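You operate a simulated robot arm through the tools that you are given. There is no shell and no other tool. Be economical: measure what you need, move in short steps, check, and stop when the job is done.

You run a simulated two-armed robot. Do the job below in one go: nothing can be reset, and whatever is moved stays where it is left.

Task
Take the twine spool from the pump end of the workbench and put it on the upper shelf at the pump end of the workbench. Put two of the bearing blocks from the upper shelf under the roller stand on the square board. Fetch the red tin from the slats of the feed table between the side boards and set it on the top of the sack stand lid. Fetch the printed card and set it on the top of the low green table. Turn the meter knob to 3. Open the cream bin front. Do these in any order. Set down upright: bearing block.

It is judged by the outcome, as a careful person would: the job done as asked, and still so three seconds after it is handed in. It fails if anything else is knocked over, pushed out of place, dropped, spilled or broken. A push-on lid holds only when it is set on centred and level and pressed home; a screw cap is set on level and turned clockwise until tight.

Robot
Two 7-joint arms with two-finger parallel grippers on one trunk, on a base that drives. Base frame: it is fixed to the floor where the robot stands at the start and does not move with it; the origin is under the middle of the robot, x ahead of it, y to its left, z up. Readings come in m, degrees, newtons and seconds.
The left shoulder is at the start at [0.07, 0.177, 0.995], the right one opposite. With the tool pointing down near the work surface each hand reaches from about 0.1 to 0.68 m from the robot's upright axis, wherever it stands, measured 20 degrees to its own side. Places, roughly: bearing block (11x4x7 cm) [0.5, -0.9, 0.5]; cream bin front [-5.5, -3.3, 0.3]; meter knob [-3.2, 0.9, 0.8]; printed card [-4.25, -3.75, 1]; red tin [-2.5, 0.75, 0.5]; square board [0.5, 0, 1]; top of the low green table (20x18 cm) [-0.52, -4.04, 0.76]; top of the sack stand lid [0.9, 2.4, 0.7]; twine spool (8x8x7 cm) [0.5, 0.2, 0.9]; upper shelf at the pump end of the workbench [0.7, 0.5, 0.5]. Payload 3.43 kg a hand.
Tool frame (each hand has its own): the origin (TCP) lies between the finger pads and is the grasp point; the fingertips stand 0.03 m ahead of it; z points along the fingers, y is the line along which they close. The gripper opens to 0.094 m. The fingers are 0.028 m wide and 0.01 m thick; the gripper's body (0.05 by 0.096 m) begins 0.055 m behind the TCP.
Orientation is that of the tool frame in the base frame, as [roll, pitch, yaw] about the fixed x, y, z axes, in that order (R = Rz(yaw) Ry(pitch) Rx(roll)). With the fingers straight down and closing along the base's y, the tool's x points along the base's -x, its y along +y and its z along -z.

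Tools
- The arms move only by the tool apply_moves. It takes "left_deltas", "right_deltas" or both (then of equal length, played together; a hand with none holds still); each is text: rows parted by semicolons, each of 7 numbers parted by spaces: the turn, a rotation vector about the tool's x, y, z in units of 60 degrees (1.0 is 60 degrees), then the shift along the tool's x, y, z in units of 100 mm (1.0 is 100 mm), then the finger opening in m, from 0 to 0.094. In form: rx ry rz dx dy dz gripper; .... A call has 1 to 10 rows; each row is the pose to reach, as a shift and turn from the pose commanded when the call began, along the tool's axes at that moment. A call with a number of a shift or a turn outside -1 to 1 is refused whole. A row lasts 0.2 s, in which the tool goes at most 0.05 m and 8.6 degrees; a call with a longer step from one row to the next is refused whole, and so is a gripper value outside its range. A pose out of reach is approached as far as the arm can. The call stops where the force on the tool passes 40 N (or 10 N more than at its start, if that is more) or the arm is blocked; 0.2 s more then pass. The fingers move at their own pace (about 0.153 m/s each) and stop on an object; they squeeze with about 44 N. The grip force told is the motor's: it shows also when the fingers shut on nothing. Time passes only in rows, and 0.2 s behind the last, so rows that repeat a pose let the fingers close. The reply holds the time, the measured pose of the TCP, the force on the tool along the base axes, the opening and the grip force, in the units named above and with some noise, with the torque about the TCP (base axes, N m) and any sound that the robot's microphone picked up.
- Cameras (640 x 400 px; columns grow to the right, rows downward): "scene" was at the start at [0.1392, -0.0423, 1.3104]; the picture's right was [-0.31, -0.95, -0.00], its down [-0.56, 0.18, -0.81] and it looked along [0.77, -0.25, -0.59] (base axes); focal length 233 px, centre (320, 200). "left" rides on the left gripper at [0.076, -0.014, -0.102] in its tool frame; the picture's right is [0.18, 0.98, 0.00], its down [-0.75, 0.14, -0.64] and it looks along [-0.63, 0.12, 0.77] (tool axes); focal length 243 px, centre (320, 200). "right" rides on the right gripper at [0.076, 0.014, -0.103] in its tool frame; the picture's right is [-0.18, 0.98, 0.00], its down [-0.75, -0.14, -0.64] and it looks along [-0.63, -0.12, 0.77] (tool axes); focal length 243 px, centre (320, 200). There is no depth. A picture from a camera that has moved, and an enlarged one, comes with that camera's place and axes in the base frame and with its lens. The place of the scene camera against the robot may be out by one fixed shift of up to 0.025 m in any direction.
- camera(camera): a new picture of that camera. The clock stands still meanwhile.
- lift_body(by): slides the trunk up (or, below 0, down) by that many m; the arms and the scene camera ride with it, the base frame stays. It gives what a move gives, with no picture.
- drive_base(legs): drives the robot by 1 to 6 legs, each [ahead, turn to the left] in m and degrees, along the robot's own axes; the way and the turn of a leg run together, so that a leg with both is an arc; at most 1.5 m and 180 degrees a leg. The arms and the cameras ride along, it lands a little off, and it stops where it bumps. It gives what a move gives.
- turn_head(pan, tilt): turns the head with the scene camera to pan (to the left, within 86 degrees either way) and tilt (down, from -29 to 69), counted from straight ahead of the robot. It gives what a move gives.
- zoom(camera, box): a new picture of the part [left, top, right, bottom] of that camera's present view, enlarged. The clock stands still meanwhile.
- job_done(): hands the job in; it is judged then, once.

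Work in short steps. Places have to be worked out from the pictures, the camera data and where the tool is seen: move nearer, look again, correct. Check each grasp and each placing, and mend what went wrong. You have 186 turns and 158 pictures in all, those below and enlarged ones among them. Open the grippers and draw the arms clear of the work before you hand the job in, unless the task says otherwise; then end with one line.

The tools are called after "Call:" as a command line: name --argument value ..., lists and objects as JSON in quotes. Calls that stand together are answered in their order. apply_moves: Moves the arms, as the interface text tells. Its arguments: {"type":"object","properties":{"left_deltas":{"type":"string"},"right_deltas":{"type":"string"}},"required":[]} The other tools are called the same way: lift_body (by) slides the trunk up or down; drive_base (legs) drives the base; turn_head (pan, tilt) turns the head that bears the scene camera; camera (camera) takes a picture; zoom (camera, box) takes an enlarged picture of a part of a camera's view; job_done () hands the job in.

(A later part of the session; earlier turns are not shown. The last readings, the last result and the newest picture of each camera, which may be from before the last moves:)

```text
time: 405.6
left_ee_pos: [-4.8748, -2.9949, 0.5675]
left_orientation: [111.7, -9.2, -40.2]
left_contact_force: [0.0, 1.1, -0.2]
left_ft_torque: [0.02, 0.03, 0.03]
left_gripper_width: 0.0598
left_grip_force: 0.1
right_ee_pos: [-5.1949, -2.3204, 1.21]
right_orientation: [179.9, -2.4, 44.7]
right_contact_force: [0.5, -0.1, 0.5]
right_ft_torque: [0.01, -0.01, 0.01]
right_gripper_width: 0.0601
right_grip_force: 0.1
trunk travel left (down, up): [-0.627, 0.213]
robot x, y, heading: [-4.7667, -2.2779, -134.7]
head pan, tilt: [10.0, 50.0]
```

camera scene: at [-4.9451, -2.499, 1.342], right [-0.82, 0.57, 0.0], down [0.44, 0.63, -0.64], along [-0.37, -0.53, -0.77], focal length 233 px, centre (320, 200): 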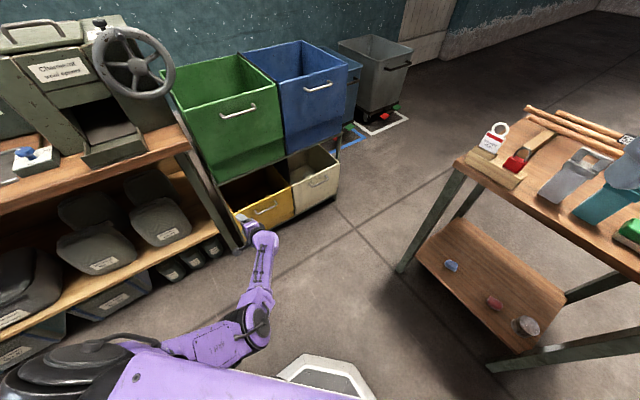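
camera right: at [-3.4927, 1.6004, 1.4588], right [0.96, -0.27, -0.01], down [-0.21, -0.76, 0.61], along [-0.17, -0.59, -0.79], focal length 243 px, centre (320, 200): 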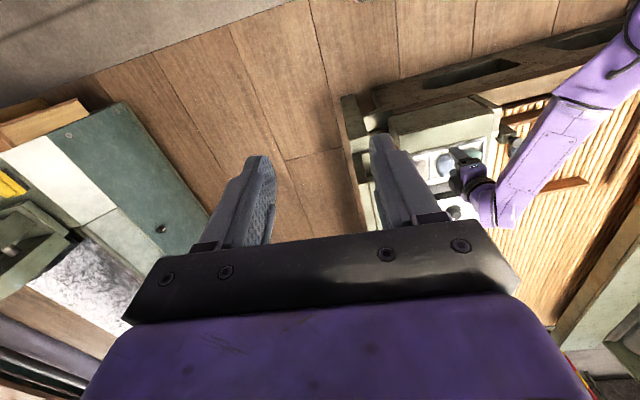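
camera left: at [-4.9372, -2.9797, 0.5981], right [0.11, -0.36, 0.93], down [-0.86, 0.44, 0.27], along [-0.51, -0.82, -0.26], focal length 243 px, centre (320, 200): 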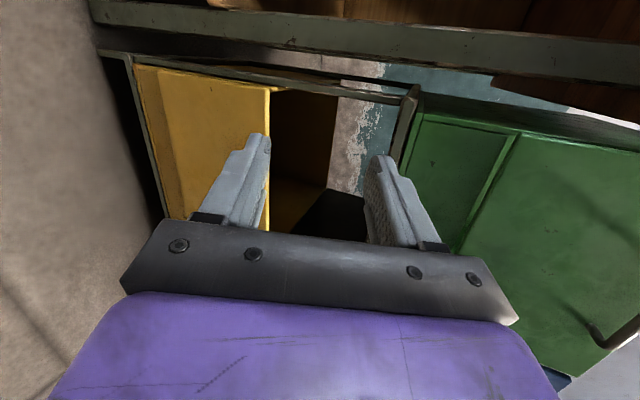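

Now shift the hand toward the robot's centreline (right) by ~0.2 m in two steps.

Call:
apply_moves --left_deltas "0 0 0 -0.3 0.04 -0.04 0.06; 0 0 0 -0.6 0.07 -0.08 0.06; 0 0 0 -0.98 0.12 -0.13 0.06; 0 0 0 -0.98 0.12 -0.13 0.06"

Call:
apply_moves --left_deltas "0 0 0 -0.3 0.04 -0.04 0.06; 0 0 0 -0.6 0.07 -0.08 0.06; 0 0 0 -0.98 0.12 -0.13 0.06; 0 0 0 -0.98 0.12 -0.13 0.06"

```text
time: 406.2
left_ee_pos: [-4.869, -3.0092, 0.6017]
left_orientation: [109.3, -16.0, -37.2]
left_contact_force: [0.7, -0.6, -0.1]
left_ft_torque: [0.04, 0.02, 0.03]
left_gripper_width: 0.06
left_grip_force: 0.0
right_ee_pos: [-5.1939, -2.3215, 1.2093]
right_orientation: [179.8, -2.4, 44.6]
right_contact_force: [0.1, -0.6, -0.6]
right_ft_torque: [0.0, 0.0, -0.02]
right_gripper_width: 0.0599
right_grip_force: 0.0
trunk travel left (down, up): [-0.627, 0.213]
robot x, y, heading: [-4.7638, -2.281, -134.6]
head pan, tilt: [10.0, 50.0]
stopped in row 3 (left hand): the arm was blocked; the commanded pose is now the measured one
```

```text
time: 407.0
left_ee_pos: [-4.8958, -3.0412, 0.6687]
left_orientation: [101.6, -22.6, -31.7]
left_contact_force: [-0.5, 0.0, 0.0]
left_ft_torque: [-0.04, 0.02, 0.03]
left_gripper_width: 0.06
left_grip_force: 0.2
right_ee_pos: [-5.194, -2.3212, 1.2102]
right_orientation: [179.9, -2.3, 44.7]
right_contact_force: [-0.1, 0.1, 0.6]
right_ft_torque: [0.01, -0.01, -0.01]
right_gripper_width: 0.0598
right_grip_force: 0.0
trunk travel left (down, up): [-0.627, 0.213]
robot x, y, heading: [-4.764, -2.2788, -135.0]
head pan, tilt: [10.0, 50.0]
stopped in row 3 (left hand): the arm was blocked; the commanded pose is now the measured one
```

The arm blocks in that direction. I restore the previous good hand pose and will place the base to suit it instead; also tuck the right hand inward.

Call:
apply_moves --left_deltas "0.032 -0.048 -0.044 -0.11 -0.25 -0.08 0.06; 0.064 -0.097 -0.087 -0.22 -0.5 -0.15 0.06; 0.097 -0.145 -0.13 -0.33 -0.75 -0.23 0.06; 0.129 -0.194 -0.175 -0.45 -0.99 -0.31 0.06; 0.129 -0.194 -0.175 -0.45 -0.99 -0.31 0.06" --right_deltas "0 0 0 0 0.2 0 0.06; 0 0 0 0 0.4 0 0.06; 0 0 0 0 0.6 0 0.06; 0 0 0 0 0.8 0 0.06; 0 0 0 0 1 0 0.06"

Call:
camera --camera "scene"

```text
time: 408.2
left_ee_pos: [-4.879, -2.9932, 0.5673]
left_orientation: [111.5, -8.9, -40.2]
left_contact_force: [0.4, -0.3, -0.2]
left_ft_torque: [-0.01, -0.03, -0.01]
left_gripper_width: 0.0599
left_grip_force: 0.1
right_ee_pos: [-5.1221, -2.3945, 1.2101]
right_orientation: [179.9, -2.4, 44.7]
right_contact_force: [0.2, -0.6, -0.2]
right_ft_torque: [0.03, 0.0, 0.01]
right_gripper_width: 0.0601
right_grip_force: 0.1
trunk travel left (down, up): [-0.627, 0.213]
robot x, y, heading: [-4.767, -2.2801, -134.8]
head pan, tilt: [10.0, 50.0]
```

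```text
38 pictures are left
camera scene: at [-4.8383, -2.394, 1.342], right [-0.82, 0.57, 0.0], down [0.44, 0.63, -0.64], along [-0.37, -0.53, -0.77], focal length 233 px, centre (320, 200)
```

scene: 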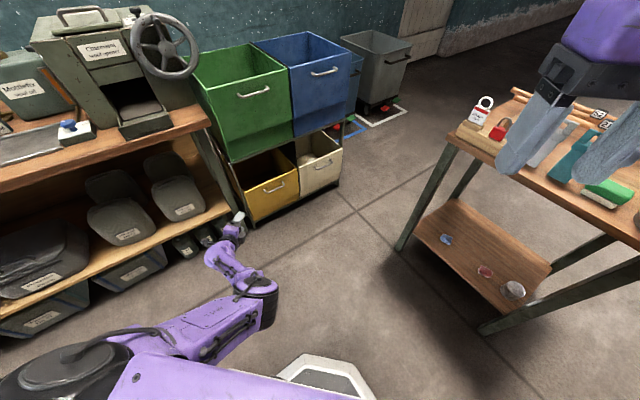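

Hand pose restored. Drive to the pre-grasp spot, then lower to handle height.

Call:
drive_base --legs '[[0, -12.5], [0.47, 0], [0, 2.3]]'

Call:
lift_body --by -0.22

Call:
camera --camera "left"

```text
time: 412.2
left_ee_pos: [-5.4079, -3.206, 0.5678]
left_orientation: [111.7, -9.1, -51.4]
left_contact_force: [-0.4, -0.3, -0.9]
left_ft_torque: [0.0, 0.0, -0.02]
left_gripper_width: 0.06
left_grip_force: 0.0
right_ee_pos: [-5.5316, -2.5691, 1.2108]
right_orientation: [179.9, -2.4, 33.4]
right_contact_force: [0.3, 0.2, 0.1]
right_ft_torque: [-0.01, -0.02, -0.02]
right_gripper_width: 0.0601
right_grip_force: 0.0
trunk travel left (down, up): [-0.627, 0.213]
robot x, y, heading: [-5.1585, -2.5295, -145.8]
head pan, tilt: [10.0, 50.0]
```

```text
time: 414.5
left_ee_pos: [-5.4079, -3.2051, 0.347]
left_orientation: [111.7, -9.0, -51.4]
left_contact_force: [-1.4, -0.2, -0.7]
left_ft_torque: [0.02, 0.04, -0.01]
left_gripper_width: 0.0602
left_grip_force: 0.1
right_ee_pos: [-5.5322, -2.5692, 0.9907]
right_orientation: [179.9, -2.4, 33.4]
right_contact_force: [-0.5, 0.2, -0.5]
right_ft_torque: [0.01, -0.02, -0.01]
right_gripper_width: 0.0601
right_grip_force: 0.0
trunk travel left (down, up): [-0.407, 0.433]
robot x, y, heading: [-5.1615, -2.527, -146.2]
head pan, tilt: [10.0, 50.0]
```

```text
37 pictures are left
camera left: at [-5.2833, -3.198, 0.3841], right [-0.26, -0.26, 0.93], down [-0.08, 0.97, 0.24], along [-0.96, -0.01, -0.27], focal length 243 px, centre (320, 200)
```

left: 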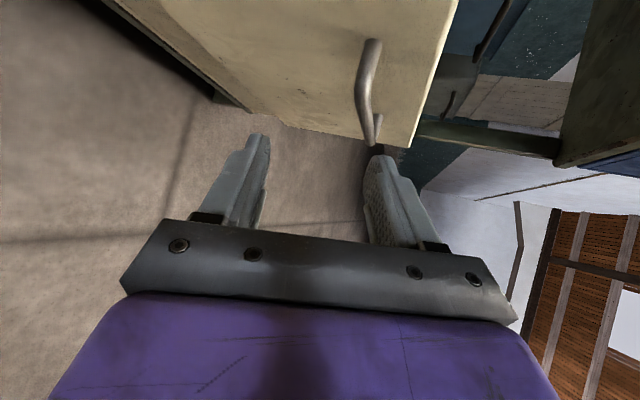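

Handle bar at y≈-3.30, z≈0.34, x -5.46…-5.60; the approach line fits between the fingers. Drive in 13 cm.

Call:
drive_base --legs '[[0.13, 0]]'

Call:
camera --camera "left"

```text
time: 415.8
left_ee_pos: [-5.515, -3.2788, 0.3447]
left_orientation: [111.9, -9.2, -51.3]
left_contact_force: [0.3, -0.1, -0.1]
left_ft_torque: [-0.04, -0.02, 0.0]
left_gripper_width: 0.0601
left_grip_force: 0.1
right_ee_pos: [-5.6422, -2.6423, 0.9908]
right_orientation: [179.9, -2.5, 33.5]
right_contact_force: [0.4, -0.2, 0.3]
right_ft_torque: [-0.01, -0.04, -0.03]
right_gripper_width: 0.0601
right_grip_force: 0.2
trunk travel left (down, up): [-0.407, 0.433]
robot x, y, heading: [-5.2666, -2.6001, -145.9]
head pan, tilt: [10.0, 50.0]
```

```text
36 pictures are left
camera left: at [-5.3911, -3.2713, 0.3836], right [-0.26, -0.26, 0.93], down [-0.08, 0.97, 0.24], along [-0.96, -0.01, -0.27], focal length 243 px, centre (320, 200)
```

left: 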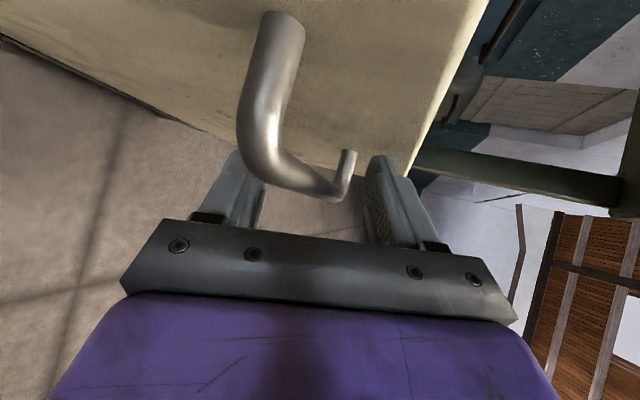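

The bar lies between the fingers. Close on it.

Call:
apply_moves --left_deltas "0 0 0 0 0 0.05 0.04; 0 0 0 0 0 0.08 0.02; 0 0 0 0 0 0.08 0.0; 0 0 0 0 0 0.08 0.0"

Call:
camera --camera "left"

```text
time: 416.5
left_ee_pos: [-5.518, -3.2808, 0.3446]
left_orientation: [111.7, -8.7, -51.1]
left_contact_force: [6.9, 13.5, 11.2]
left_ft_torque: [-0.32, 2.44, 0.45]
left_gripper_width: 0.0317
left_grip_force: 44.6
right_ee_pos: [-5.6394, -2.6398, 0.9911]
right_orientation: [179.9, -2.3, 33.5]
right_contact_force: [0.1, 1.3, 0.0]
right_ft_torque: [0.03, -0.02, -0.03]
right_gripper_width: 0.0602
right_grip_force: 0.0
trunk travel left (down, up): [-0.407, 0.433]
robot x, y, heading: [-5.2656, -2.6042, -145.8]
head pan, tilt: [10.0, 50.0]
stopped in row 3 (left hand): the force on the tool passed its limit at 40 N (the readings are from after the stop); the commanded pose is now the measured one
```

```text
35 pictures are left
camera left: at [-5.3939, -3.2732, 0.3813], right [-0.26, -0.26, 0.93], down [-0.08, 0.97, 0.25], along [-0.96, -0.01, -0.27], focal length 243 px, centre (320, 200)
```

left: 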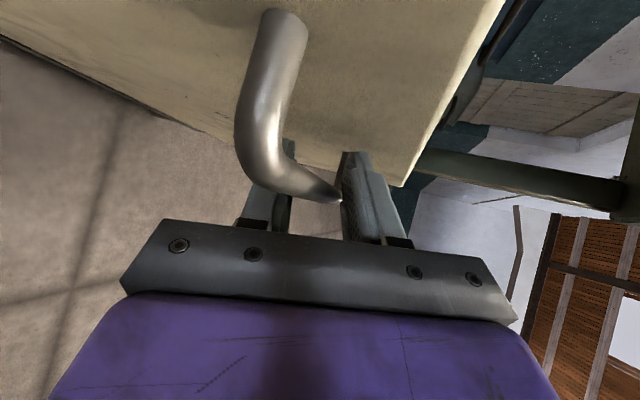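

Gripped the bar. Pull straight out (+y) using a combined back-and-turn base arc.

Call:
drive_base --legs '[[-0.06, -4.1]]'

Call:
camera --camera "left"

```text
time: 417.5
left_ee_pos: [-5.5177, -3.2371, 0.3345]
left_orientation: [112.7, -7.8, -54.2]
left_contact_force: [-3.7, -7.0, -16.4]
left_ft_torque: [-0.13, 3.27, 0.57]
left_gripper_width: 0.0335
left_grip_force: 44.7
right_ee_pos: [-5.6024, -2.5971, 0.9903]
right_orientation: [180.0, -2.5, 30.2]
right_contact_force: [-0.3, -0.1, 1.6]
right_ft_torque: [0.0, -0.03, 0.0]
right_gripper_width: 0.0603
right_grip_force: 0.2
trunk travel left (down, up): [-0.407, 0.433]
robot x, y, heading: [-5.2271, -2.5753, -149.2]
head pan, tilt: [10.0, 50.0]
stopped in leg 1: the force on the tool passed its limit at 53 N (the readings are from after the stop); the commanded pose is now the measured one
```

```text
34 pictures are left
camera left: at [-5.393, -3.2367, 0.3709], right [-0.27, -0.27, 0.92], down [-0.03, 0.96, 0.27], along [-0.96, 0.04, -0.27], focal length 243 px, centre (320, 200)
```

left: 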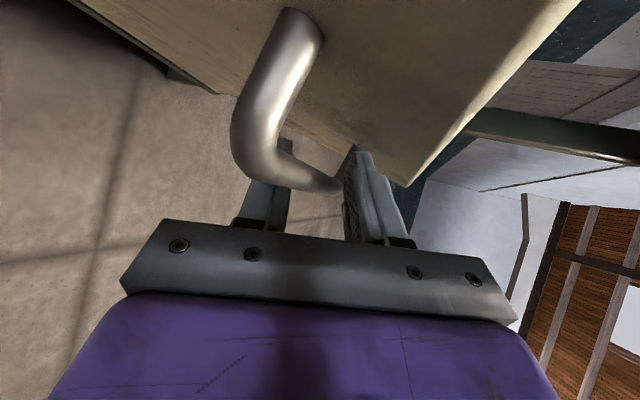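

The front is hinged at the bottom and tilting out along a ~0.24 m arc. Follow it: alternate small pulls and trunk drops.

Call:
lift_body --by -0.012

Call:
drive_base --legs '[[-0.035, -2.4]]'

Call:
lift_body --by -0.018

Call:
drive_base --legs '[[-0.035, -2.4]]'

Call:
camera --camera "left"

```text
time: 418.2
left_ee_pos: [-5.5174, -3.2398, 0.335]
left_orientation: [111.5, -8.2, -53.8]
left_contact_force: [7.0, 10.5, 23.5]
left_ft_torque: [-0.23, 2.92, 1.57]
left_gripper_width: 0.0326
left_grip_force: 44.7
right_ee_pos: [-5.5995, -2.5919, 0.9807]
right_orientation: [179.7, -2.0, 30.1]
right_contact_force: [-0.1, 0.0, 0.7]
right_ft_torque: [0.0, -0.01, 0.0]
right_gripper_width: 0.0601
right_grip_force: 0.2
trunk travel left (down, up): [-0.396, 0.444]
robot x, y, heading: [-5.2281, -2.576, -149.3]
head pan, tilt: [10.0, 50.0]
stopped: the force on the tool passed its limit at 43 N (the readings are from after the stop); the commanded pose is now the measured one
```

```text
time: 419.1
left_ee_pos: [-5.5165, -3.2072, 0.3312]
left_orientation: [111.8, -8.3, -56.9]
left_contact_force: [-10.1, 9.0, 11.9]
left_ft_torque: [-0.23, 1.44, -0.74]
left_gripper_width: 0.021
left_grip_force: 44.8
right_ee_pos: [-5.571, -2.5602, 0.9805]
right_orientation: [179.8, -2.3, 27.9]
right_contact_force: [0.7, -0.2, 0.7]
right_ft_torque: [-0.03, 0.02, -0.02]
right_gripper_width: 0.0599
right_grip_force: 0.1
trunk travel left (down, up): [-0.396, 0.444]
robot x, y, heading: [-5.1959, -2.5576, -151.8]
head pan, tilt: [10.0, 50.0]
```

```text
time: 419.4
left_ee_pos: [-5.5171, -3.2097, 0.3328]
left_orientation: [111.1, -8.5, -56.5]
left_contact_force: [10.6, 15.3, 23.4]
left_ft_torque: [-0.38, 1.46, 0.19]
left_gripper_width: 0.0206
left_grip_force: 44.7
right_ee_pos: [-5.5694, -2.5591, 0.9747]
right_orientation: [179.7, -2.0, 27.8]
right_contact_force: [0.0, 0.2, 0.2]
right_ft_torque: [0.03, 0.0, 0.01]
right_gripper_width: 0.0599
right_grip_force: 0.0
trunk travel left (down, up): [-0.39, 0.45]
robot x, y, heading: [-5.1932, -2.5577, -151.3]
head pan, tilt: [10.0, 50.0]
stopped: the force on the tool passed its limit at 50 N (the readings are from after the stop); the commanded pose is now the measured one
```

```text
time: 420.3
left_ee_pos: [-5.5107, -3.1779, 0.3291]
left_orientation: [111.5, -8.4, -59.1]
left_contact_force: [5.7, 11.8, 10.4]
left_ft_torque: [-0.11, 0.09, -0.04]
left_gripper_width: 0.0001
left_grip_force: 33.0
right_ee_pos: [-5.5382, -2.5291, 0.9747]
right_orientation: [179.8, -2.3, 25.5]
right_contact_force: [-0.1, 0.9, 0.0]
right_ft_torque: [-0.02, 0.02, -0.01]
right_gripper_width: 0.0601
right_grip_force: 0.0
trunk travel left (down, up): [-0.39, 0.45]
robot x, y, heading: [-5.163, -2.5393, -153.8]
head pan, tilt: [10.0, 50.0]
```

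```text
33 pictures are left
camera left: at [-5.3872, -3.1885, 0.3641], right [-0.28, -0.23, 0.93], down [0.06, 0.97, 0.25], along [-0.96, 0.13, -0.26], focal length 243 px, centre (320, 200)
```

left: 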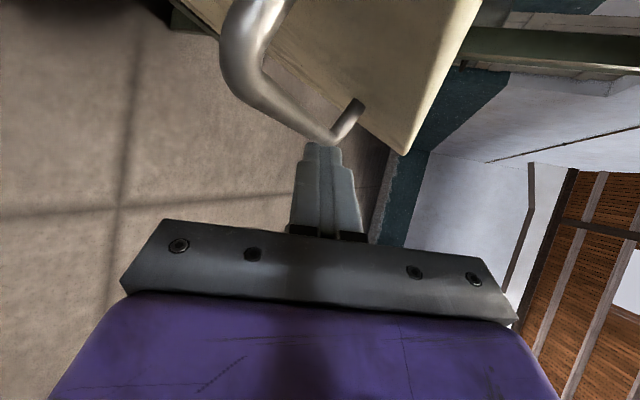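

The grip slipped off, but the front has stayed tilted out. Now I'll hook the top edge from inside with closed, steep fingers. Back off, raise, and steepen the hand.

Call:
drive_base --legs '[[-0.08, 0]]'

Call:
lift_body --by 0.13

Call:
apply_moves --left_deltas "0.14 0 0 0 0 0 0; 0.28 0 0 0 0 0 0; 0.42 0 0 0 0 0 0; 0.56 0 0 0 0 0 0; 0.7 0 0 0 0 0 0; 0.83 0 0 0 0 0 0; 0.83 0 0 0 0 0 0"

Call:
camera --camera "left"

```text
time: 421.4
left_ee_pos: [-5.4412, -3.1432, 0.3273]
left_orientation: [111.5, -8.2, -59.2]
left_contact_force: [-1.0, -0.4, -2.8]
left_ft_torque: [0.1, -0.05, -0.04]
left_gripper_width: 0.0
left_grip_force: 33.6
right_ee_pos: [-5.467, -2.4962, 0.9737]
right_orientation: [179.9, -2.4, 25.4]
right_contact_force: [0.2, 0.4, 0.9]
right_ft_torque: [-0.03, 0.06, 0.0]
right_gripper_width: 0.06
right_grip_force: 0.0
trunk travel left (down, up): [-0.39, 0.45]
robot x, y, heading: [-5.0945, -2.5027, -153.7]
head pan, tilt: [10.0, 50.0]
```

```text
time: 422.9
left_ee_pos: [-5.4407, -3.1432, 0.4566]
left_orientation: [111.6, -8.4, -59.2]
left_contact_force: [-0.7, 0.1, -0.1]
left_ft_torque: [0.01, 0.04, 0.0]
left_gripper_width: 0.0002
left_grip_force: 33.3
right_ee_pos: [-5.4688, -2.4965, 1.1038]
right_orientation: [179.8, -2.5, 25.4]
right_contact_force: [-0.2, 0.5, -0.8]
right_ft_torque: [0.0, -0.02, -0.01]
right_gripper_width: 0.06
right_grip_force: 0.0
trunk travel left (down, up): [-0.52, 0.32]
robot x, y, heading: [-5.0934, -2.5054, -153.7]
head pan, tilt: [10.0, 50.0]
```

```text
time: 424.5
left_ee_pos: [-5.4339, -3.1371, 0.4487]
left_orientation: [130.6, -8.6, -59.2]
left_contact_force: [0.3, 0.5, 0.5]
left_ft_torque: [-0.02, 0.03, -0.01]
left_gripper_width: 0.0001
left_grip_force: 33.4
left hand out of reach, approached as far as the arm can: row 3, 4, 5, 6, 7
right_ee_pos: [-5.4677, -2.4947, 1.1046]
right_orientation: [179.8, -2.4, 25.4]
right_contact_force: [0.0, 0.2, -0.1]
right_ft_torque: [-0.01, -0.03, 0.01]
right_gripper_width: 0.0601
right_grip_force: 0.1
trunk travel left (down, up): [-0.52, 0.32]
robot x, y, heading: [-5.0943, -2.5081, -153.6]
head pan, tilt: [10.0, 50.0]
```

```text
32 pictures are left
camera left: at [-5.3239, -3.1503, 0.5164], right [-0.51, -0.39, 0.77], down [-0.08, 0.91, 0.41], along [-0.86, 0.15, -0.5], focal length 243 px, centre (320, 200)
```

left: 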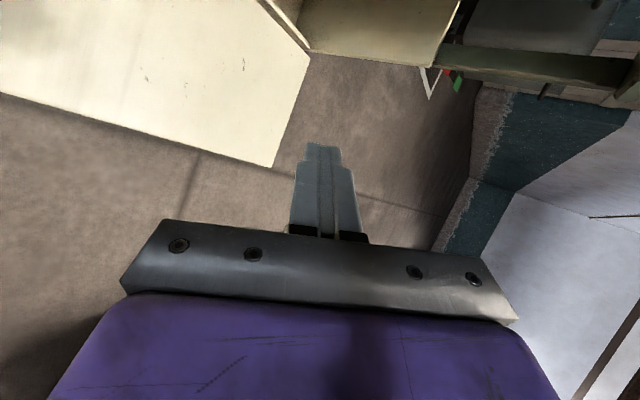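

The front seems to have fallen open. Check with the head camera.

Call:
zoom --camera "scene" --box '[160, 60, 440, 240]'

```text
2.22 times, centred on (300, 150) of scene
camera zoom: at [-5.1946, -2.5875, 1.2353], right [-0.59, 0.81, 0.0], down [0.62, 0.45, -0.64], along [-0.52, -0.38, -0.77], focal length 518 px, centre (364, 311)
```

zoom: 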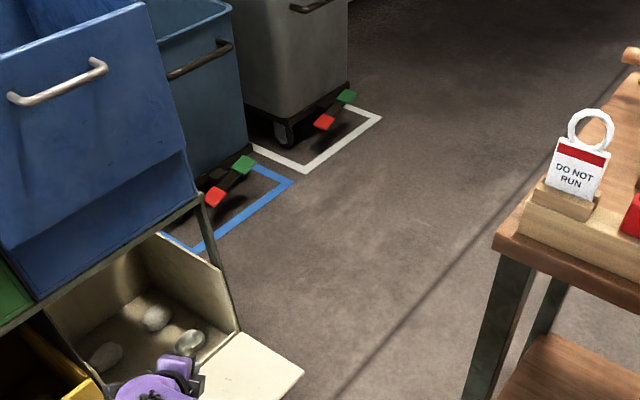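

The cream front is fully open. Next the card: back away, raise the trunk and move to face the bench near x≈-4.3.

Call:
lift_body --by 0.3

Call:
drive_base --legs '[[-0.32, 0], [0, 153.6], [0.5, 0], [0, -90]]'

Call:
turn_head --pan 0 --tilt 30

Call:
camera --camera "scene"

```text
time: 427.5
left_ee_pos: [-5.4336, -3.1379, 0.7487]
left_orientation: [130.5, -8.5, -59.2]
left_contact_force: [-0.1, -0.1, 0.0]
left_ft_torque: [0.04, 0.0, 0.0]
left_gripper_width: 0.0
left_grip_force: 32.5
right_ee_pos: [-5.4687, -2.4946, 1.4043]
right_orientation: [179.7, -2.3, 25.5]
right_contact_force: [-0.7, 1.1, 0.5]
right_ft_torque: [-0.03, 0.01, -0.03]
right_gripper_width: 0.0598
right_grip_force: 0.1
trunk travel left (down, up): [-0.82, 0.02]
robot x, y, heading: [-5.0946, -2.5061, -153.5]
head pan, tilt: [10.0, 50.0]
```

```text
time: 442.4
left_ee_pos: [-3.8971, -2.9455, 0.7483]
left_orientation: [130.5, -8.5, 4.9]
left_contact_force: [-1.0, -0.7, -0.4]
left_ft_torque: [0.01, 0.02, -0.01]
left_gripper_width: 0.0
left_grip_force: 33.3
right_ee_pos: [-4.4906, -2.6933, 1.4048]
right_orientation: [179.9, -2.4, 89.4]
right_contact_force: [0.1, -0.6, 0.6]
right_ft_torque: [0.0, -0.01, 0.01]
right_gripper_width: 0.06
right_grip_force: 0.1
trunk travel left (down, up): [-0.82, 0.02]
robot x, y, heading: [-4.3152, -2.3606, -89.9]
head pan, tilt: [10.0, 50.0]
```

```text
time: 443.2
left_ee_pos: [-3.8983, -2.9451, 0.7479]
left_orientation: [130.5, -8.5, 4.8]
left_contact_force: [0.2, 0.3, -0.4]
left_ft_torque: [-0.02, -0.01, -0.04]
left_gripper_width: 0.0
left_grip_force: 33.0
right_ee_pos: [-4.4902, -2.6921, 1.4053]
right_orientation: [179.9, -2.4, 89.4]
right_contact_force: [-0.5, -0.6, 0.4]
right_ft_torque: [0.0, -0.01, -0.03]
right_gripper_width: 0.06
right_grip_force: 0.0
trunk travel left (down, up): [-0.82, 0.02]
robot x, y, heading: [-4.315, -2.3597, -90.1]
head pan, tilt: [0.0, 30.0]
```

```text
30 pictures are left
camera scene: at [-4.3103, -2.5158, 1.5648], right [-1.0, 0.0, 0.0], down [0.0, 0.5, -0.87], along [0.0, -0.87, -0.5], focal length 233 px, centre (320, 200)
```

scene: 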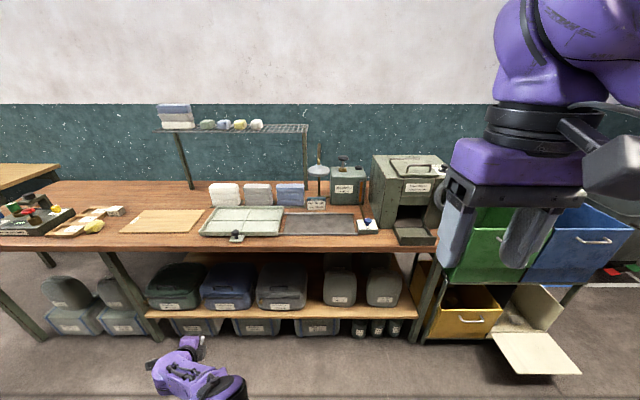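

Call:
zoom --camera "scene" --box '[270, 170, 370, 232]'

```text
6.40 times, centred on (320, 201) of scene
camera zoom: at [-4.3103, -2.5158, 1.5648], right [-1.0, 0.0, 0.0], down [0.0, 0.5, -0.87], along [0.0, -0.87, -0.5], focal length 1493 px, centre (320, 194)
```

zoom: 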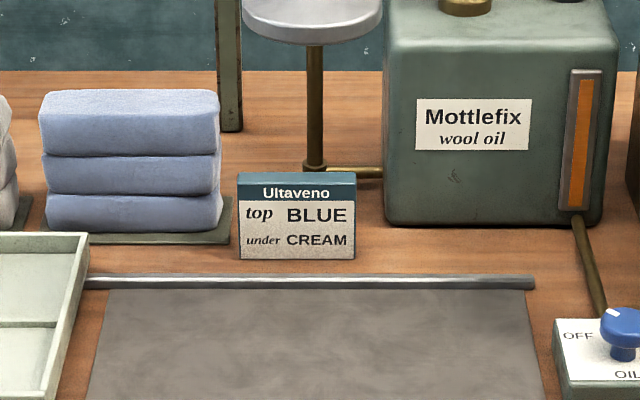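

The card stands on the bench at ≈(-4.27, -3.6), ~10 cm wide, so I'll grip it front-to-back with the right hand from above. First raise the left hand clear and turn the right hand 90°.

Call:
apply_moves --left_deltas "0 0 0 0.02 0.11 -0.09 0.0; 0 0 0 0.04 0.22 -0.18 0.0; 0 0 0 0.06 0.33 -0.27 0.0; 0 0 0 0.08 0.44 -0.37 0.0; 0 0 0 0.1 0.55 -0.46 0.0; 0 0 0 0.13 0.66 -0.55 0.0; 0 0 0 0.15 0.75 -0.64 0.0; 0 0 0 0.15 0.75 -0.64 0.0" --right_deltas "0 0 -0.14 0 0 0.1 0.06; 0 0 -0.28 0 0 0.2 0.06; 0 0 -0.42 0 0 0.3 0.06; 0 0 -0.56 0 0 0.4 0.06; 0 0 -0.7 0 0 0.5 0.06; 0 0 -0.84 0 0 0.6 0.06; 0 0 -0.98 0 0 0.7 0.06; 0 0 -0.98 0 0 0.7 0.06"

Call:
apply_moves --left_deltas "0 0 0 0.04 0.2 -0.16 0.0; 0 0 0 0.07 0.37 -0.32 0.0; 0 0 0 0.11 0.55 -0.48 0.0; 0 0 0 0.15 0.75 -0.64 0.0; 0 0 0 0.15 0.75 -0.64 0.0" --right_deltas "0 0.02 -0.13 0 0 0.2 0.06; 0 0.04 -0.26 0 0 0.4 0.06; 0 0.04 -0.39 0 0 0.6 0.06; 0 0.04 -0.52 0 0 0.8 0.06; 0 0.04 -0.52 0 0 0.9 0.06"

Call:
apply_moves --left_deltas "0 0 0 0.04 0.2 -0.16 0.0; 0 0 0 0.07 0.37 -0.32 0.0; 0 0 0 0.11 0.55 -0.48 0.0; 0 0 0 0.15 0.75 -0.64 0.0; 0 0 0 0.15 0.75 -0.64 0.0"

```text
time: 445.0
left_ee_pos: [-3.8725, -2.9258, 0.7945]
left_orientation: [128.9, -8.8, 5.0]
left_contact_force: [-0.1, 0.2, 0.2]
left_ft_torque: [0.03, -0.01, 0.0]
left_gripper_width: 0.0
left_grip_force: 33.0
left hand out of reach, approached as far as the arm can: row 2, 3, 4, 5, 6, 7, 8
right_ee_pos: [-4.4879, -2.691, 1.3346]
right_orientation: [177.9, -1.1, 148.3]
right_contact_force: [-0.3, 0.9, -0.8]
right_ft_torque: [0.0, 0.0, 0.02]
right_gripper_width: 0.06
right_grip_force: 0.1
trunk travel left (down, up): [-0.82, 0.02]
robot x, y, heading: [-4.3137, -2.3578, -89.9]
head pan, tilt: [0.0, 30.0]
```

```text
time: 446.2
left_ee_pos: [-3.8466, -2.893, 0.8437]
left_orientation: [127.5, -9.2, 5.0]
left_contact_force: [0.5, 0.4, -0.1]
left_ft_torque: [-0.04, -0.02, 0.02]
left_gripper_width: 0.0
left_grip_force: 32.9
left hand out of reach, approached as far as the arm can: row 1, 2, 3, 4, 5
right_ee_pos: [-4.4877, -2.685, 1.2443]
right_orientation: [177.0, -2.2, 179.6]
right_contact_force: [-0.2, 0.3, -0.1]
right_ft_torque: [0.02, 0.02, 0.02]
right_gripper_width: 0.0602
right_grip_force: 0.1
trunk travel left (down, up): [-0.82, 0.02]
robot x, y, heading: [-4.314, -2.362, -89.7]
head pan, tilt: [0.0, 30.0]
```

```text
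time: 447.4
left_ee_pos: [-3.8348, -2.8598, 0.9039]
left_orientation: [125.5, -9.8, 5.1]
left_contact_force: [-1.0, -0.2, 0.0]
left_ft_torque: [0.03, 0.05, 0.03]
left_gripper_width: 0.0
left_grip_force: 32.5
left hand out of reach, approached as far as the arm can: row 1, 2, 3, 4, 5
right_ee_pos: [-4.4892, -2.6853, 1.2441]
right_orientation: [177.0, -2.1, 179.5]
right_contact_force: [0.3, 0.1, -0.1]
right_ft_torque: [-0.02, -0.01, 0.0]
right_gripper_width: 0.0599
right_grip_force: 0.1
trunk travel left (down, up): [-0.82, 0.02]
robot x, y, heading: [-4.3177, -2.358, -89.8]
head pan, tilt: [0.0, 30.0]
```

Left is rising and retracting. Continue: left up, right forward and down.

Call:
apply_moves --left_deltas "0 0 0 0.04 0.2 -0.16 0.0; 0 0 0 0.07 0.37 -0.32 0.0; 0 0 0 0.11 0.55 -0.48 0.0; 0 0 0 0.15 0.75 -0.64 0.0; 0 0 0 0.15 0.75 -0.64 0.0" --right_deltas "0.02 0.02 0 0 -0.25 0.2 0.06; 0.04 0.03 0 0 -0.5 0.4 0.06; 0.05 0.035 0 0 -0.75 0.6 0.06; 0.05 0.035 0 0 -1 0.8 0.06; 0.05 0.035 0 0 -1 0.8 0.06"

Call:
apply_moves --left_deltas "0 0 0 0.04 0.2 -0.16 0.0; 0 0 0 0.07 0.37 -0.32 0.0; 0 0 0 0.11 0.55 -0.48 0.0; 0 0 0 0.15 0.75 -0.64 0.0; 0 0 0 0.15 0.75 -0.64 0.0" --right_deltas "0 0 0 0 -0.25 0.1 0.06; 0 0 0 0 -0.5 0.2 0.06; 0 0 0 0 -0.75 0.3 0.06; 0 0 0 0 -1 0.4 0.06; 0 0 0 0 -1 0.4 0.06"

Call:
apply_moves --left_deltas "0 0 0 0.04 0.2 -0.16 0.0; 0 0 0 0.07 0.37 -0.32 0.0; 0 0 0 0.11 0.55 -0.48 0.0; 0 0 0 0.15 0.75 -0.64 0.0; 0 0 0 0.15 0.75 -0.64 0.0" --right_deltas "0 0 0 0 -0.2 0 0.06; 0 0 0 0 -0.4 0 0.06; 0 0 0 0 -0.6 0 0.06; 0 0 0 0 -0.7 0 0.06; 0 0 0 0 -0.7 0 0.06"

```text
time: 448.6
left_ee_pos: [-3.8331, -2.8144, 0.946]
left_orientation: [125.1, -10.1, 5.3]
left_contact_force: [-0.2, 0.7, -0.2]
left_ft_torque: [0.0, -0.02, 0.02]
left_gripper_width: 0.0
left_grip_force: 32.6
left hand out of reach, approached as far as the arm can: row 1, 2, 3, 4, 5
right_ee_pos: [-4.4929, -2.78, 1.1588]
right_orientation: [180.0, -4.1, 179.6]
right_contact_force: [-0.4, 0.6, 0.9]
right_ft_torque: [-0.02, 0.01, 0.0]
right_gripper_width: 0.0598
right_grip_force: 0.0
trunk travel left (down, up): [-0.82, 0.02]
robot x, y, heading: [-4.3142, -2.3602, -89.7]
head pan, tilt: [0.0, 30.0]
```

```text
time: 449.8
left_ee_pos: [-3.8477, -2.7594, 0.9675]
left_orientation: [127.0, -9.4, 5.0]
left_contact_force: [0.1, 0.6, 0.7]
left_ft_torque: [-0.01, 0.01, -0.01]
left_gripper_width: 0.0
left_grip_force: 33.0
left hand out of reach, approached as far as the arm can: row 1, 2, 3, 4, 5
right_ee_pos: [-4.4965, -2.8813, 1.1213]
right_orientation: [-180.0, -4.3, 179.6]
right_contact_force: [-0.5, 1.1, 0.5]
right_ft_torque: [0.0, 0.02, -0.05]
right_gripper_width: 0.0599
right_grip_force: 0.1
trunk travel left (down, up): [-0.82, 0.02]
robot x, y, heading: [-4.3181, -2.3599, -90.0]
head pan, tilt: [0.0, 30.0]
```

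```text
time: 451.0
left_ee_pos: [-3.8579, -2.7263, 0.9925]
left_orientation: [127.3, -9.5, 4.9]
left_contact_force: [0.1, -0.7, -0.4]
left_ft_torque: [0.01, -0.01, 0.01]
left_gripper_width: 0.0002
left_grip_force: 32.9
left hand out of reach, approached as far as the arm can: row 1, 2, 3, 4, 5
right_ee_pos: [-4.4993, -2.9513, 1.1203]
right_orientation: [-180.0, -4.2, 179.6]
right_contact_force: [-0.2, -0.5, 0.2]
right_ft_torque: [-0.01, -0.02, -0.03]
right_gripper_width: 0.0598
right_grip_force: 0.0
trunk travel left (down, up): [-0.82, 0.02]
robot x, y, heading: [-4.3168, -2.3637, -90.0]
head pan, tilt: [0.0, 30.0]
```

Good: left is tucked, right is ready. Move to bring the right hand in front of the card.

Call:
drive_base --legs '[[0, 24.6], [0.5, 0], [0, -24.6]]'

Call:
camera --camera "right"

```text
time: 456.5
left_ee_pos: [-3.6591, -3.1833, 0.992]
left_orientation: [127.2, -9.3, 3.9]
left_contact_force: [0.3, 0.4, 0.6]
left_ft_torque: [-0.01, 0.01, -0.02]
left_gripper_width: 0.0001
left_grip_force: 33.3
right_ee_pos: [-4.3054, -3.3939, 1.1218]
right_orientation: [179.9, -4.4, 178.2]
right_contact_force: [-2.1, 7.5, 1.1]
right_ft_torque: [-0.21, -0.06, -0.16]
right_gripper_width: 0.0557
right_grip_force: 0.1
trunk travel left (down, up): [-0.82, 0.02]
robot x, y, heading: [-4.1133, -2.8051, -91.3]
head pan, tilt: [0.0, 30.0]
```

```text
28 pictures are left
camera right: at [-4.3722, -3.3771, 1.2288], right [0.21, 0.98, -0.01], down [0.8, -0.16, 0.58], along [0.57, -0.14, -0.81], focal length 243 px, centre (320, 200)
```

right: 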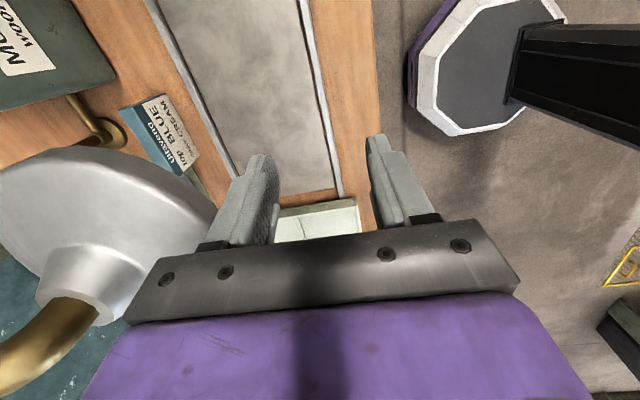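

The forward finger is touching the dish stand. Back off immediately.

Call:
drive_base --legs '[[-0.1, 0]]'

Call:
camera --camera "right"

Call:
camera --camera "scene"

```text
time: 457.6
left_ee_pos: [-3.6593, -3.087, 0.9919]
left_orientation: [127.2, -9.4, 3.8]
left_contact_force: [0.6, 0.6, -0.4]
left_ft_torque: [0.0, -0.06, 0.0]
left_gripper_width: 0.0
left_grip_force: 33.3
right_ee_pos: [-4.3059, -3.2955, 1.1182]
right_orientation: [179.8, -4.4, 178.2]
right_contact_force: [-0.1, 0.7, 0.5]
right_ft_torque: [0.03, 0.04, 0.0]
right_gripper_width: 0.0599
right_grip_force: 0.0
trunk travel left (down, up): [-0.82, 0.02]
robot x, y, heading: [-4.1077, -2.7085, -91.5]
head pan, tilt: [0.0, 30.0]
```

```text
27 pictures are left
camera right: at [-4.3728, -3.28, 1.2265], right [0.21, 0.98, -0.01], down [0.8, -0.17, 0.58], along [0.57, -0.13, -0.81], focal length 243 px, centre (320, 200)
```

right: 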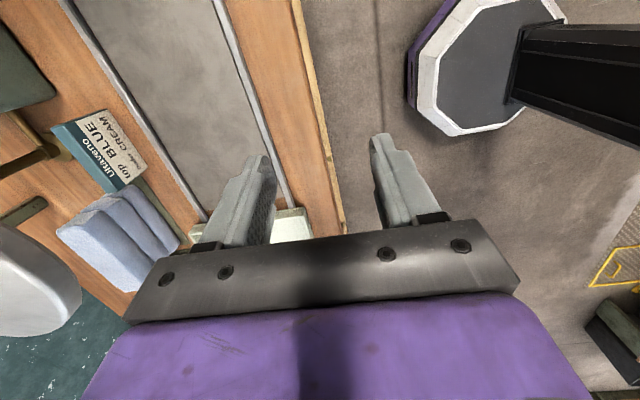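

```text
26 pictures are left
camera scene: at [-4.1069, -2.866, 1.5646], right [-1.0, 0.02, 0.0], down [0.01, 0.5, -0.87], along [-0.02, -0.87, -0.5], focal length 233 px, centre (320, 200)
```

scene: 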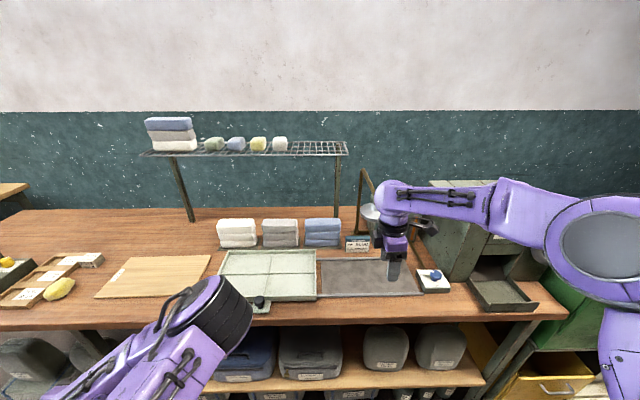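

The lamp overhangs the card, so top-down is out. The card is ~8.5 cm wide, so I'll grip its side edges with the right hand horizontal, like the spool. Back off and re-orient.

Call:
drive_base --legs '[[-0.3, 1.5]]'

Call:
apply_moves --right_deltas "0 0 -0.14 0 0 0 0.094; 0 0 -0.28 0 0 0 0.094; 0 0 -0.42 0 0 0 0.094; 0 0 -0.56 0 0 0 0.094; 0 0 -0.7 0 0 0 0.094; 0 0 -0.84 0 0 0 0.094; 0 0 -0.98 0 0 0 0.094; 0 0 -0.98 0 0 0 0.094"

Call:
apply_moves --right_deltas "0 0 -0.13 0 0 0 0.094; 0 0 -0.26 0 0 0 0.094; 0 0 -0.39 0 0 0 0.094; 0 0 -0.5 0 0 0 0.094; 0 0 -0.5 0 0 0 0.094"

Call:
apply_moves --right_deltas "0 0.14 0 0.1 0 0 0.094; 0 0.28 0 0.2 0 0 0.094; 0 0.42 0 0.3 0 0 0.094; 0 0.56 0 0.4 0 0 0.094; 0 0.7 0 0.5 0 0 0.094; 0 0.84 0 0.6 0 0 0.094; 0 0.98 0 0.7 0 0 0.094; 0 0.98 0 0.8 0 0 0.094"

```text
time: 459.6
left_ee_pos: [-3.6467, -2.7751, 0.9919]
left_orientation: [127.2, -9.4, 5.5]
left_contact_force: [0.8, -0.1, -0.5]
left_ft_torque: [0.03, 0.01, 0.01]
left_gripper_width: 0.0
left_grip_force: 32.8
right_ee_pos: [-4.2848, -3.0058, 1.1189]
right_orientation: [179.8, -4.3, 180.0]
right_contact_force: [-0.9, -0.3, -0.4]
right_ft_torque: [0.0, 0.02, 0.02]
right_gripper_width: 0.0598
right_grip_force: 0.1
trunk travel left (down, up): [-0.82, 0.02]
robot x, y, heading: [-4.1075, -2.4145, -89.6]
head pan, tilt: [0.0, 30.0]
```

```text
time: 461.4
left_ee_pos: [-3.647, -2.7749, 0.9912]
left_orientation: [127.3, -9.4, 5.5]
left_contact_force: [-0.5, 0.4, -0.7]
left_ft_torque: [-0.01, 0.01, -0.01]
left_gripper_width: 0.0001
left_grip_force: 32.9
right_ee_pos: [-4.2852, -3.0028, 1.1193]
right_orientation: [176.2, -2.1, -121.0]
right_contact_force: [-0.9, 0.3, 0.0]
right_ft_torque: [0.03, -0.01, 0.0]
right_gripper_width: 0.094
right_grip_force: 0.0
trunk travel left (down, up): [-0.82, 0.02]
robot x, y, heading: [-4.1084, -2.4107, -89.5]
head pan, tilt: [0.0, 30.0]
```

```text
time: 462.6
left_ee_pos: [-3.6463, -2.7742, 0.9932]
left_orientation: [127.3, -9.4, 5.5]
left_contact_force: [0.4, -0.7, 0.8]
left_ft_torque: [0.01, -0.01, 0.02]
left_gripper_width: 0.0
left_grip_force: 33.3
right_ee_pos: [-4.2864, -3.0041, 1.1194]
right_orientation: [175.6, 0.0, -91.0]
right_contact_force: [-0.3, 0.2, 0.2]
right_ft_torque: [-0.02, -0.01, 0.0]
right_gripper_width: 0.094
right_grip_force: 0.0
trunk travel left (down, up): [-0.82, 0.02]
robot x, y, heading: [-4.1086, -2.4117, -89.6]
head pan, tilt: [0.0, 30.0]
```

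```text
time: 464.4
left_ee_pos: [-3.6474, -2.7737, 0.992]
left_orientation: [127.3, -9.3, 5.5]
left_contact_force: [0.4, 0.7, 0.8]
left_ft_torque: [-0.03, -0.01, 0.01]
left_gripper_width: 0.0
left_grip_force: 33.1
right_ee_pos: [-4.3088, -3.0896, 1.1262]
right_orientation: [178.7, -58.9, -92.8]
right_contact_force: [0.0, -0.8, -0.4]
right_ft_torque: [0.0, 0.01, -0.01]
right_gripper_width: 0.0939
right_grip_force: 0.0
right hand out of reach, approached as far as the arm can: row 6, 7
trunk travel left (down, up): [-0.82, 0.02]
robot x, y, heading: [-4.1053, -2.4126, -89.4]
head pan, tilt: [0.0, 30.0]
```

Pitch the last 20° and extend forward 10 cm.

Call:
apply_moves --right_deltas "0 0.1 0 0.12 0 0.21 0.094; 0 0.2 0 0.25 0 0.43 0.094; 0 0.3 0 0.37 0 0.64 0.094; 0 0.33 0 0.5 0 0.86 0.094; 0 0.33 0 0.5 0 0.86 0.094"

Call:
lift_body --by -0.155

Call:
camera --camera "right"

```text
time: 465.6
left_ee_pos: [-3.6453, -2.7742, 0.9922]
left_orientation: [127.3, -9.3, 5.4]
left_contact_force: [0.1, 0.9, 0.8]
left_ft_torque: [0.0, 0.03, 0.04]
left_gripper_width: 0.0
left_grip_force: 33.5
right_ee_pos: [-4.301, -3.188, 1.121]
right_orientation: [159.7, -77.8, -70.9]
right_contact_force: [-0.4, 0.6, -0.1]
right_ft_torque: [-0.02, 0.0, 0.01]
right_gripper_width: 0.094
right_grip_force: 0.1
right hand out of reach, approached as far as the arm can: row 2, 3, 4, 5
trunk travel left (down, up): [-0.82, 0.02]
robot x, y, heading: [-4.1081, -2.4104, -89.6]
head pan, tilt: [0.0, 30.0]
```

```text
time: 467.4
left_ee_pos: [-3.6456, -2.7743, 0.838]
left_orientation: [127.3, -9.4, 5.5]
left_contact_force: [0.0, -0.2, 0.2]
left_ft_torque: [0.01, 0.01, -0.01]
left_gripper_width: 0.0
left_grip_force: 33.0
right_ee_pos: [-4.3003, -3.1891, 0.9656]
right_orientation: [160.2, -77.7, -71.6]
right_contact_force: [0.2, -0.6, 0.0]
right_ft_torque: [0.01, -0.01, 0.01]
right_gripper_width: 0.0941
right_grip_force: 0.1
trunk travel left (down, up): [-0.665, 0.175]
robot x, y, heading: [-4.1097, -2.4097, -89.5]
head pan, tilt: [0.0, 30.0]
```

```text
25 pictures are left
camera right: at [-4.3074, -3.1027, 1.0613], right [-0.99, 0.05, -0.11], down [0.11, 0.78, -0.62], along [0.05, -0.63, -0.78], focal length 243 px, centre (320, 200)
```

right: 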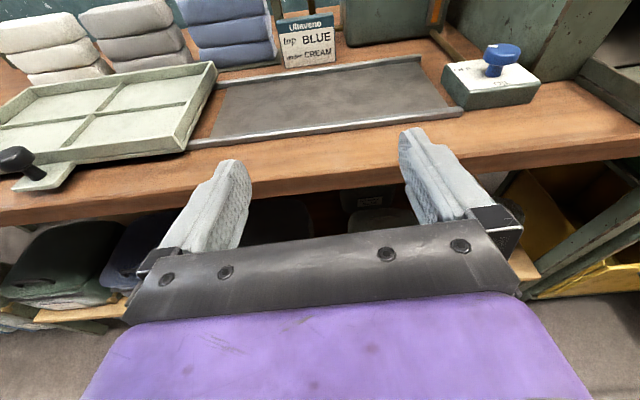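

The card is actually ~10.5 cm wide (bench z≈0.844, card at ≈(-4.294, -3.625)), too wide for a side grip. I'll come in from the front-right at 45° and pinch its right end between the fingers. Rotate the hand 45° and tilt slightly more.

Call:
apply_moves --right_deltas "0.122 -0.02 -0.025 0 0 0 0.094; 0.244 -0.04 -0.05 0 0 0 0.094; 0.366 -0.06 -0.075 0 0 0 0.094; 0.489 -0.08 -0.1 0 0 0 0.094; 0.611 -0.1 -0.125 0 0 0 0.094; 0.733 -0.11 -0.15 0 0 0 0.094; 0.733 -0.11 -0.15 0 0 0 0.094"

Call:
camera --camera "right"

```text
time: 469.0
left_ee_pos: [-3.6473, -2.7751, 0.8371]
left_orientation: [127.3, -9.5, 5.5]
left_contact_force: [-0.5, -0.1, -0.1]
left_ft_torque: [-0.04, -0.01, 0.0]
left_gripper_width: 0.0
left_grip_force: 33.0
right_ee_pos: [-4.3014, -3.1885, 0.966]
right_orientation: [178.8, -69.7, -44.8]
right_contact_force: [-0.1, 0.1, 0.4]
right_ft_torque: [0.01, -0.01, -0.04]
right_gripper_width: 0.0938
right_grip_force: 0.1
trunk travel left (down, up): [-0.665, 0.175]
robot x, y, heading: [-4.106, -2.4107, -89.6]
head pan, tilt: [0.0, 30.0]
```

```text
24 pictures are left
camera right: at [-4.359, -3.1472, 1.0727], right [-0.75, -0.64, -0.16], down [-0.5, 0.72, -0.48], along [0.43, -0.28, -0.86], focal length 243 px, centre (320, 200)
```

right: 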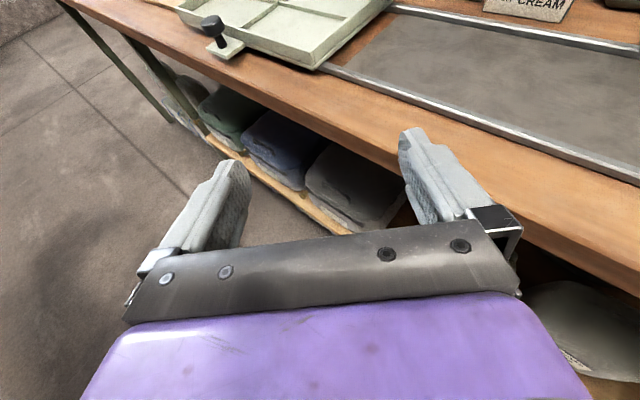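

Orientation is right (45°, 20° down). Card spans x -4.34…-4.24 at y≈-3.637. Move to the pre-grasp point just right-front of its end.

Call:
drive_base --legs '[[0, -8.2], [0.4, 0], [0, 8.2]]'

Call:
camera --camera "right"

```text
time: 472.8
left_ee_pos: [-3.7062, -3.1752, 0.8375]
left_orientation: [127.2, -9.4, 4.9]
left_contact_force: [-0.7, 0.6, 0.1]
left_ft_torque: [0.01, -0.01, 0.0]
left_gripper_width: 0.0
left_grip_force: 33.0
right_ee_pos: [-4.3647, -3.5821, 0.9647]
right_orientation: [178.6, -69.5, -45.6]
right_contact_force: [0.0, 0.0, 0.2]
right_ft_torque: [0.02, 0.01, -0.02]
right_gripper_width: 0.094
right_grip_force: 0.1
trunk travel left (down, up): [-0.665, 0.175]
robot x, y, heading: [-4.1652, -2.8036, -90.2]
head pan, tilt: [0.0, 30.0]
```

```text
23 pictures are left
camera right: at [-4.4222, -3.5402, 1.0722], right [-0.76, -0.63, -0.16], down [-0.49, 0.72, -0.48], along [0.42, -0.29, -0.86], focal length 243 px, centre (320, 200)
```

right: 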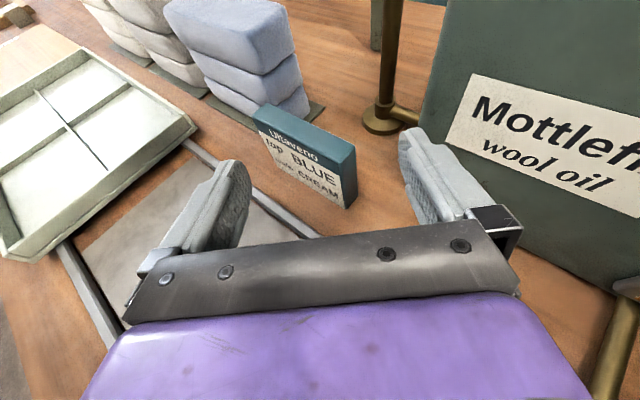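

Clear view: the card lies along the gap between the fingers. Lower 4 cm, then advance 8 cm along the fingers and close.

Call:
lift_body --by -0.042

Call:
apply_moves --right_deltas "0 0 0 0 0 0.2 0.094; 0 0 0 0 0 0.4 0.094; 0 0 0 0 0 0.6 0.094; 0 0 0 0 0 0.8 0.094; 0 0 0 0 0 0.8 0.094"

Call:
camera --camera "right"

```text
time: 473.6
left_ee_pos: [-3.7064, -3.1746, 0.7959]
left_orientation: [127.3, -9.4, 4.9]
left_contact_force: [0.3, 0.2, -0.3]
left_ft_torque: [0.03, 0.01, 0.01]
left_gripper_width: 0.0001
left_grip_force: 33.0
right_ee_pos: [-4.366, -3.5819, 0.9249]
right_orientation: [178.5, -69.6, -45.5]
right_contact_force: [0.8, -0.3, 0.0]
right_ft_torque: [-0.01, 0.02, -0.01]
right_gripper_width: 0.094
right_grip_force: 0.0
trunk travel left (down, up): [-0.623, 0.217]
robot x, y, heading: [-4.1649, -2.8076, -90.3]
head pan, tilt: [0.0, 30.0]
```

```text
time: 474.8
left_ee_pos: [-3.7054, -3.1748, 0.7952]
left_orientation: [127.3, -9.4, 4.9]
left_contact_force: [0.2, 0.0, 0.4]
left_ft_torque: [-0.02, 0.02, -0.03]
left_gripper_width: 0.0001
left_grip_force: 33.1
right_ee_pos: [-4.3131, -3.6271, 0.8963]
right_orientation: [178.7, -69.5, -45.5]
right_contact_force: [-0.2, -0.3, 0.8]
right_ft_torque: [-0.01, -0.05, 0.04]
right_gripper_width: 0.0942
right_grip_force: 0.0
right hand out of reach, approached as far as the arm can: row 4, 5
trunk travel left (down, up): [-0.623, 0.217]
robot x, y, heading: [-4.1626, -2.8071, -90.2]
head pan, tilt: [0.0, 30.0]
```

```text
22 pictures are left
camera right: at [-4.3692, -3.5844, 1.0031], right [-0.76, -0.63, -0.16], down [-0.49, 0.72, -0.48], along [0.42, -0.29, -0.86], focal length 243 px, centre (320, 200)
```

right: 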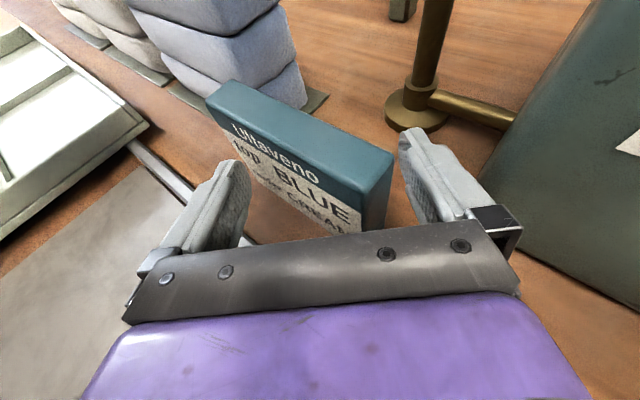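

The card's right half is between the fingers. Close gently.

Call:
apply_moves --right_deltas "0 0 0 0 0 0 0.08; 0 0 0 0 0 0 0.065; 0 0 0 0 0 0 0.05; 0 0 0 0 0 0 0.035; 0 0 0 0 0 0 0.02; 0 0 0 0 0 0 0.015; 0 0 0 0 0 0 0.01; 0 0 0 0 0 0 0.01"

Call:
camera --camera "right"

```text
time: 476.6
left_ee_pos: [-3.7066, -3.1746, 0.7955]
left_orientation: [127.3, -9.4, 4.7]
left_contact_force: [0.8, -0.5, 0.2]
left_ft_torque: [-0.02, -0.02, -0.01]
left_gripper_width: 0.0
left_grip_force: 32.9
right_ee_pos: [-4.3126, -3.6263, 0.8968]
right_orientation: [178.7, -69.6, -45.5]
right_contact_force: [0.0, 0.9, 0.4]
right_ft_torque: [-0.04, 0.0, -0.04]
right_gripper_width: 0.0256
right_grip_force: 44.2
trunk travel left (down, up): [-0.623, 0.217]
robot x, y, heading: [-4.1648, -2.8054, -90.3]
head pan, tilt: [0.0, 30.0]
```

```text
21 pictures are left
camera right: at [-4.3692, -3.5844, 1.0033], right [-0.76, -0.63, -0.16], down [-0.49, 0.72, -0.48], along [0.42, -0.29, -0.86], focal length 243 px, centre (320, 200)
```

right: 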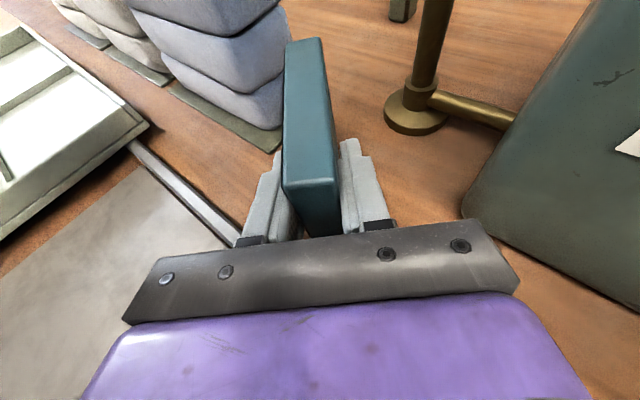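

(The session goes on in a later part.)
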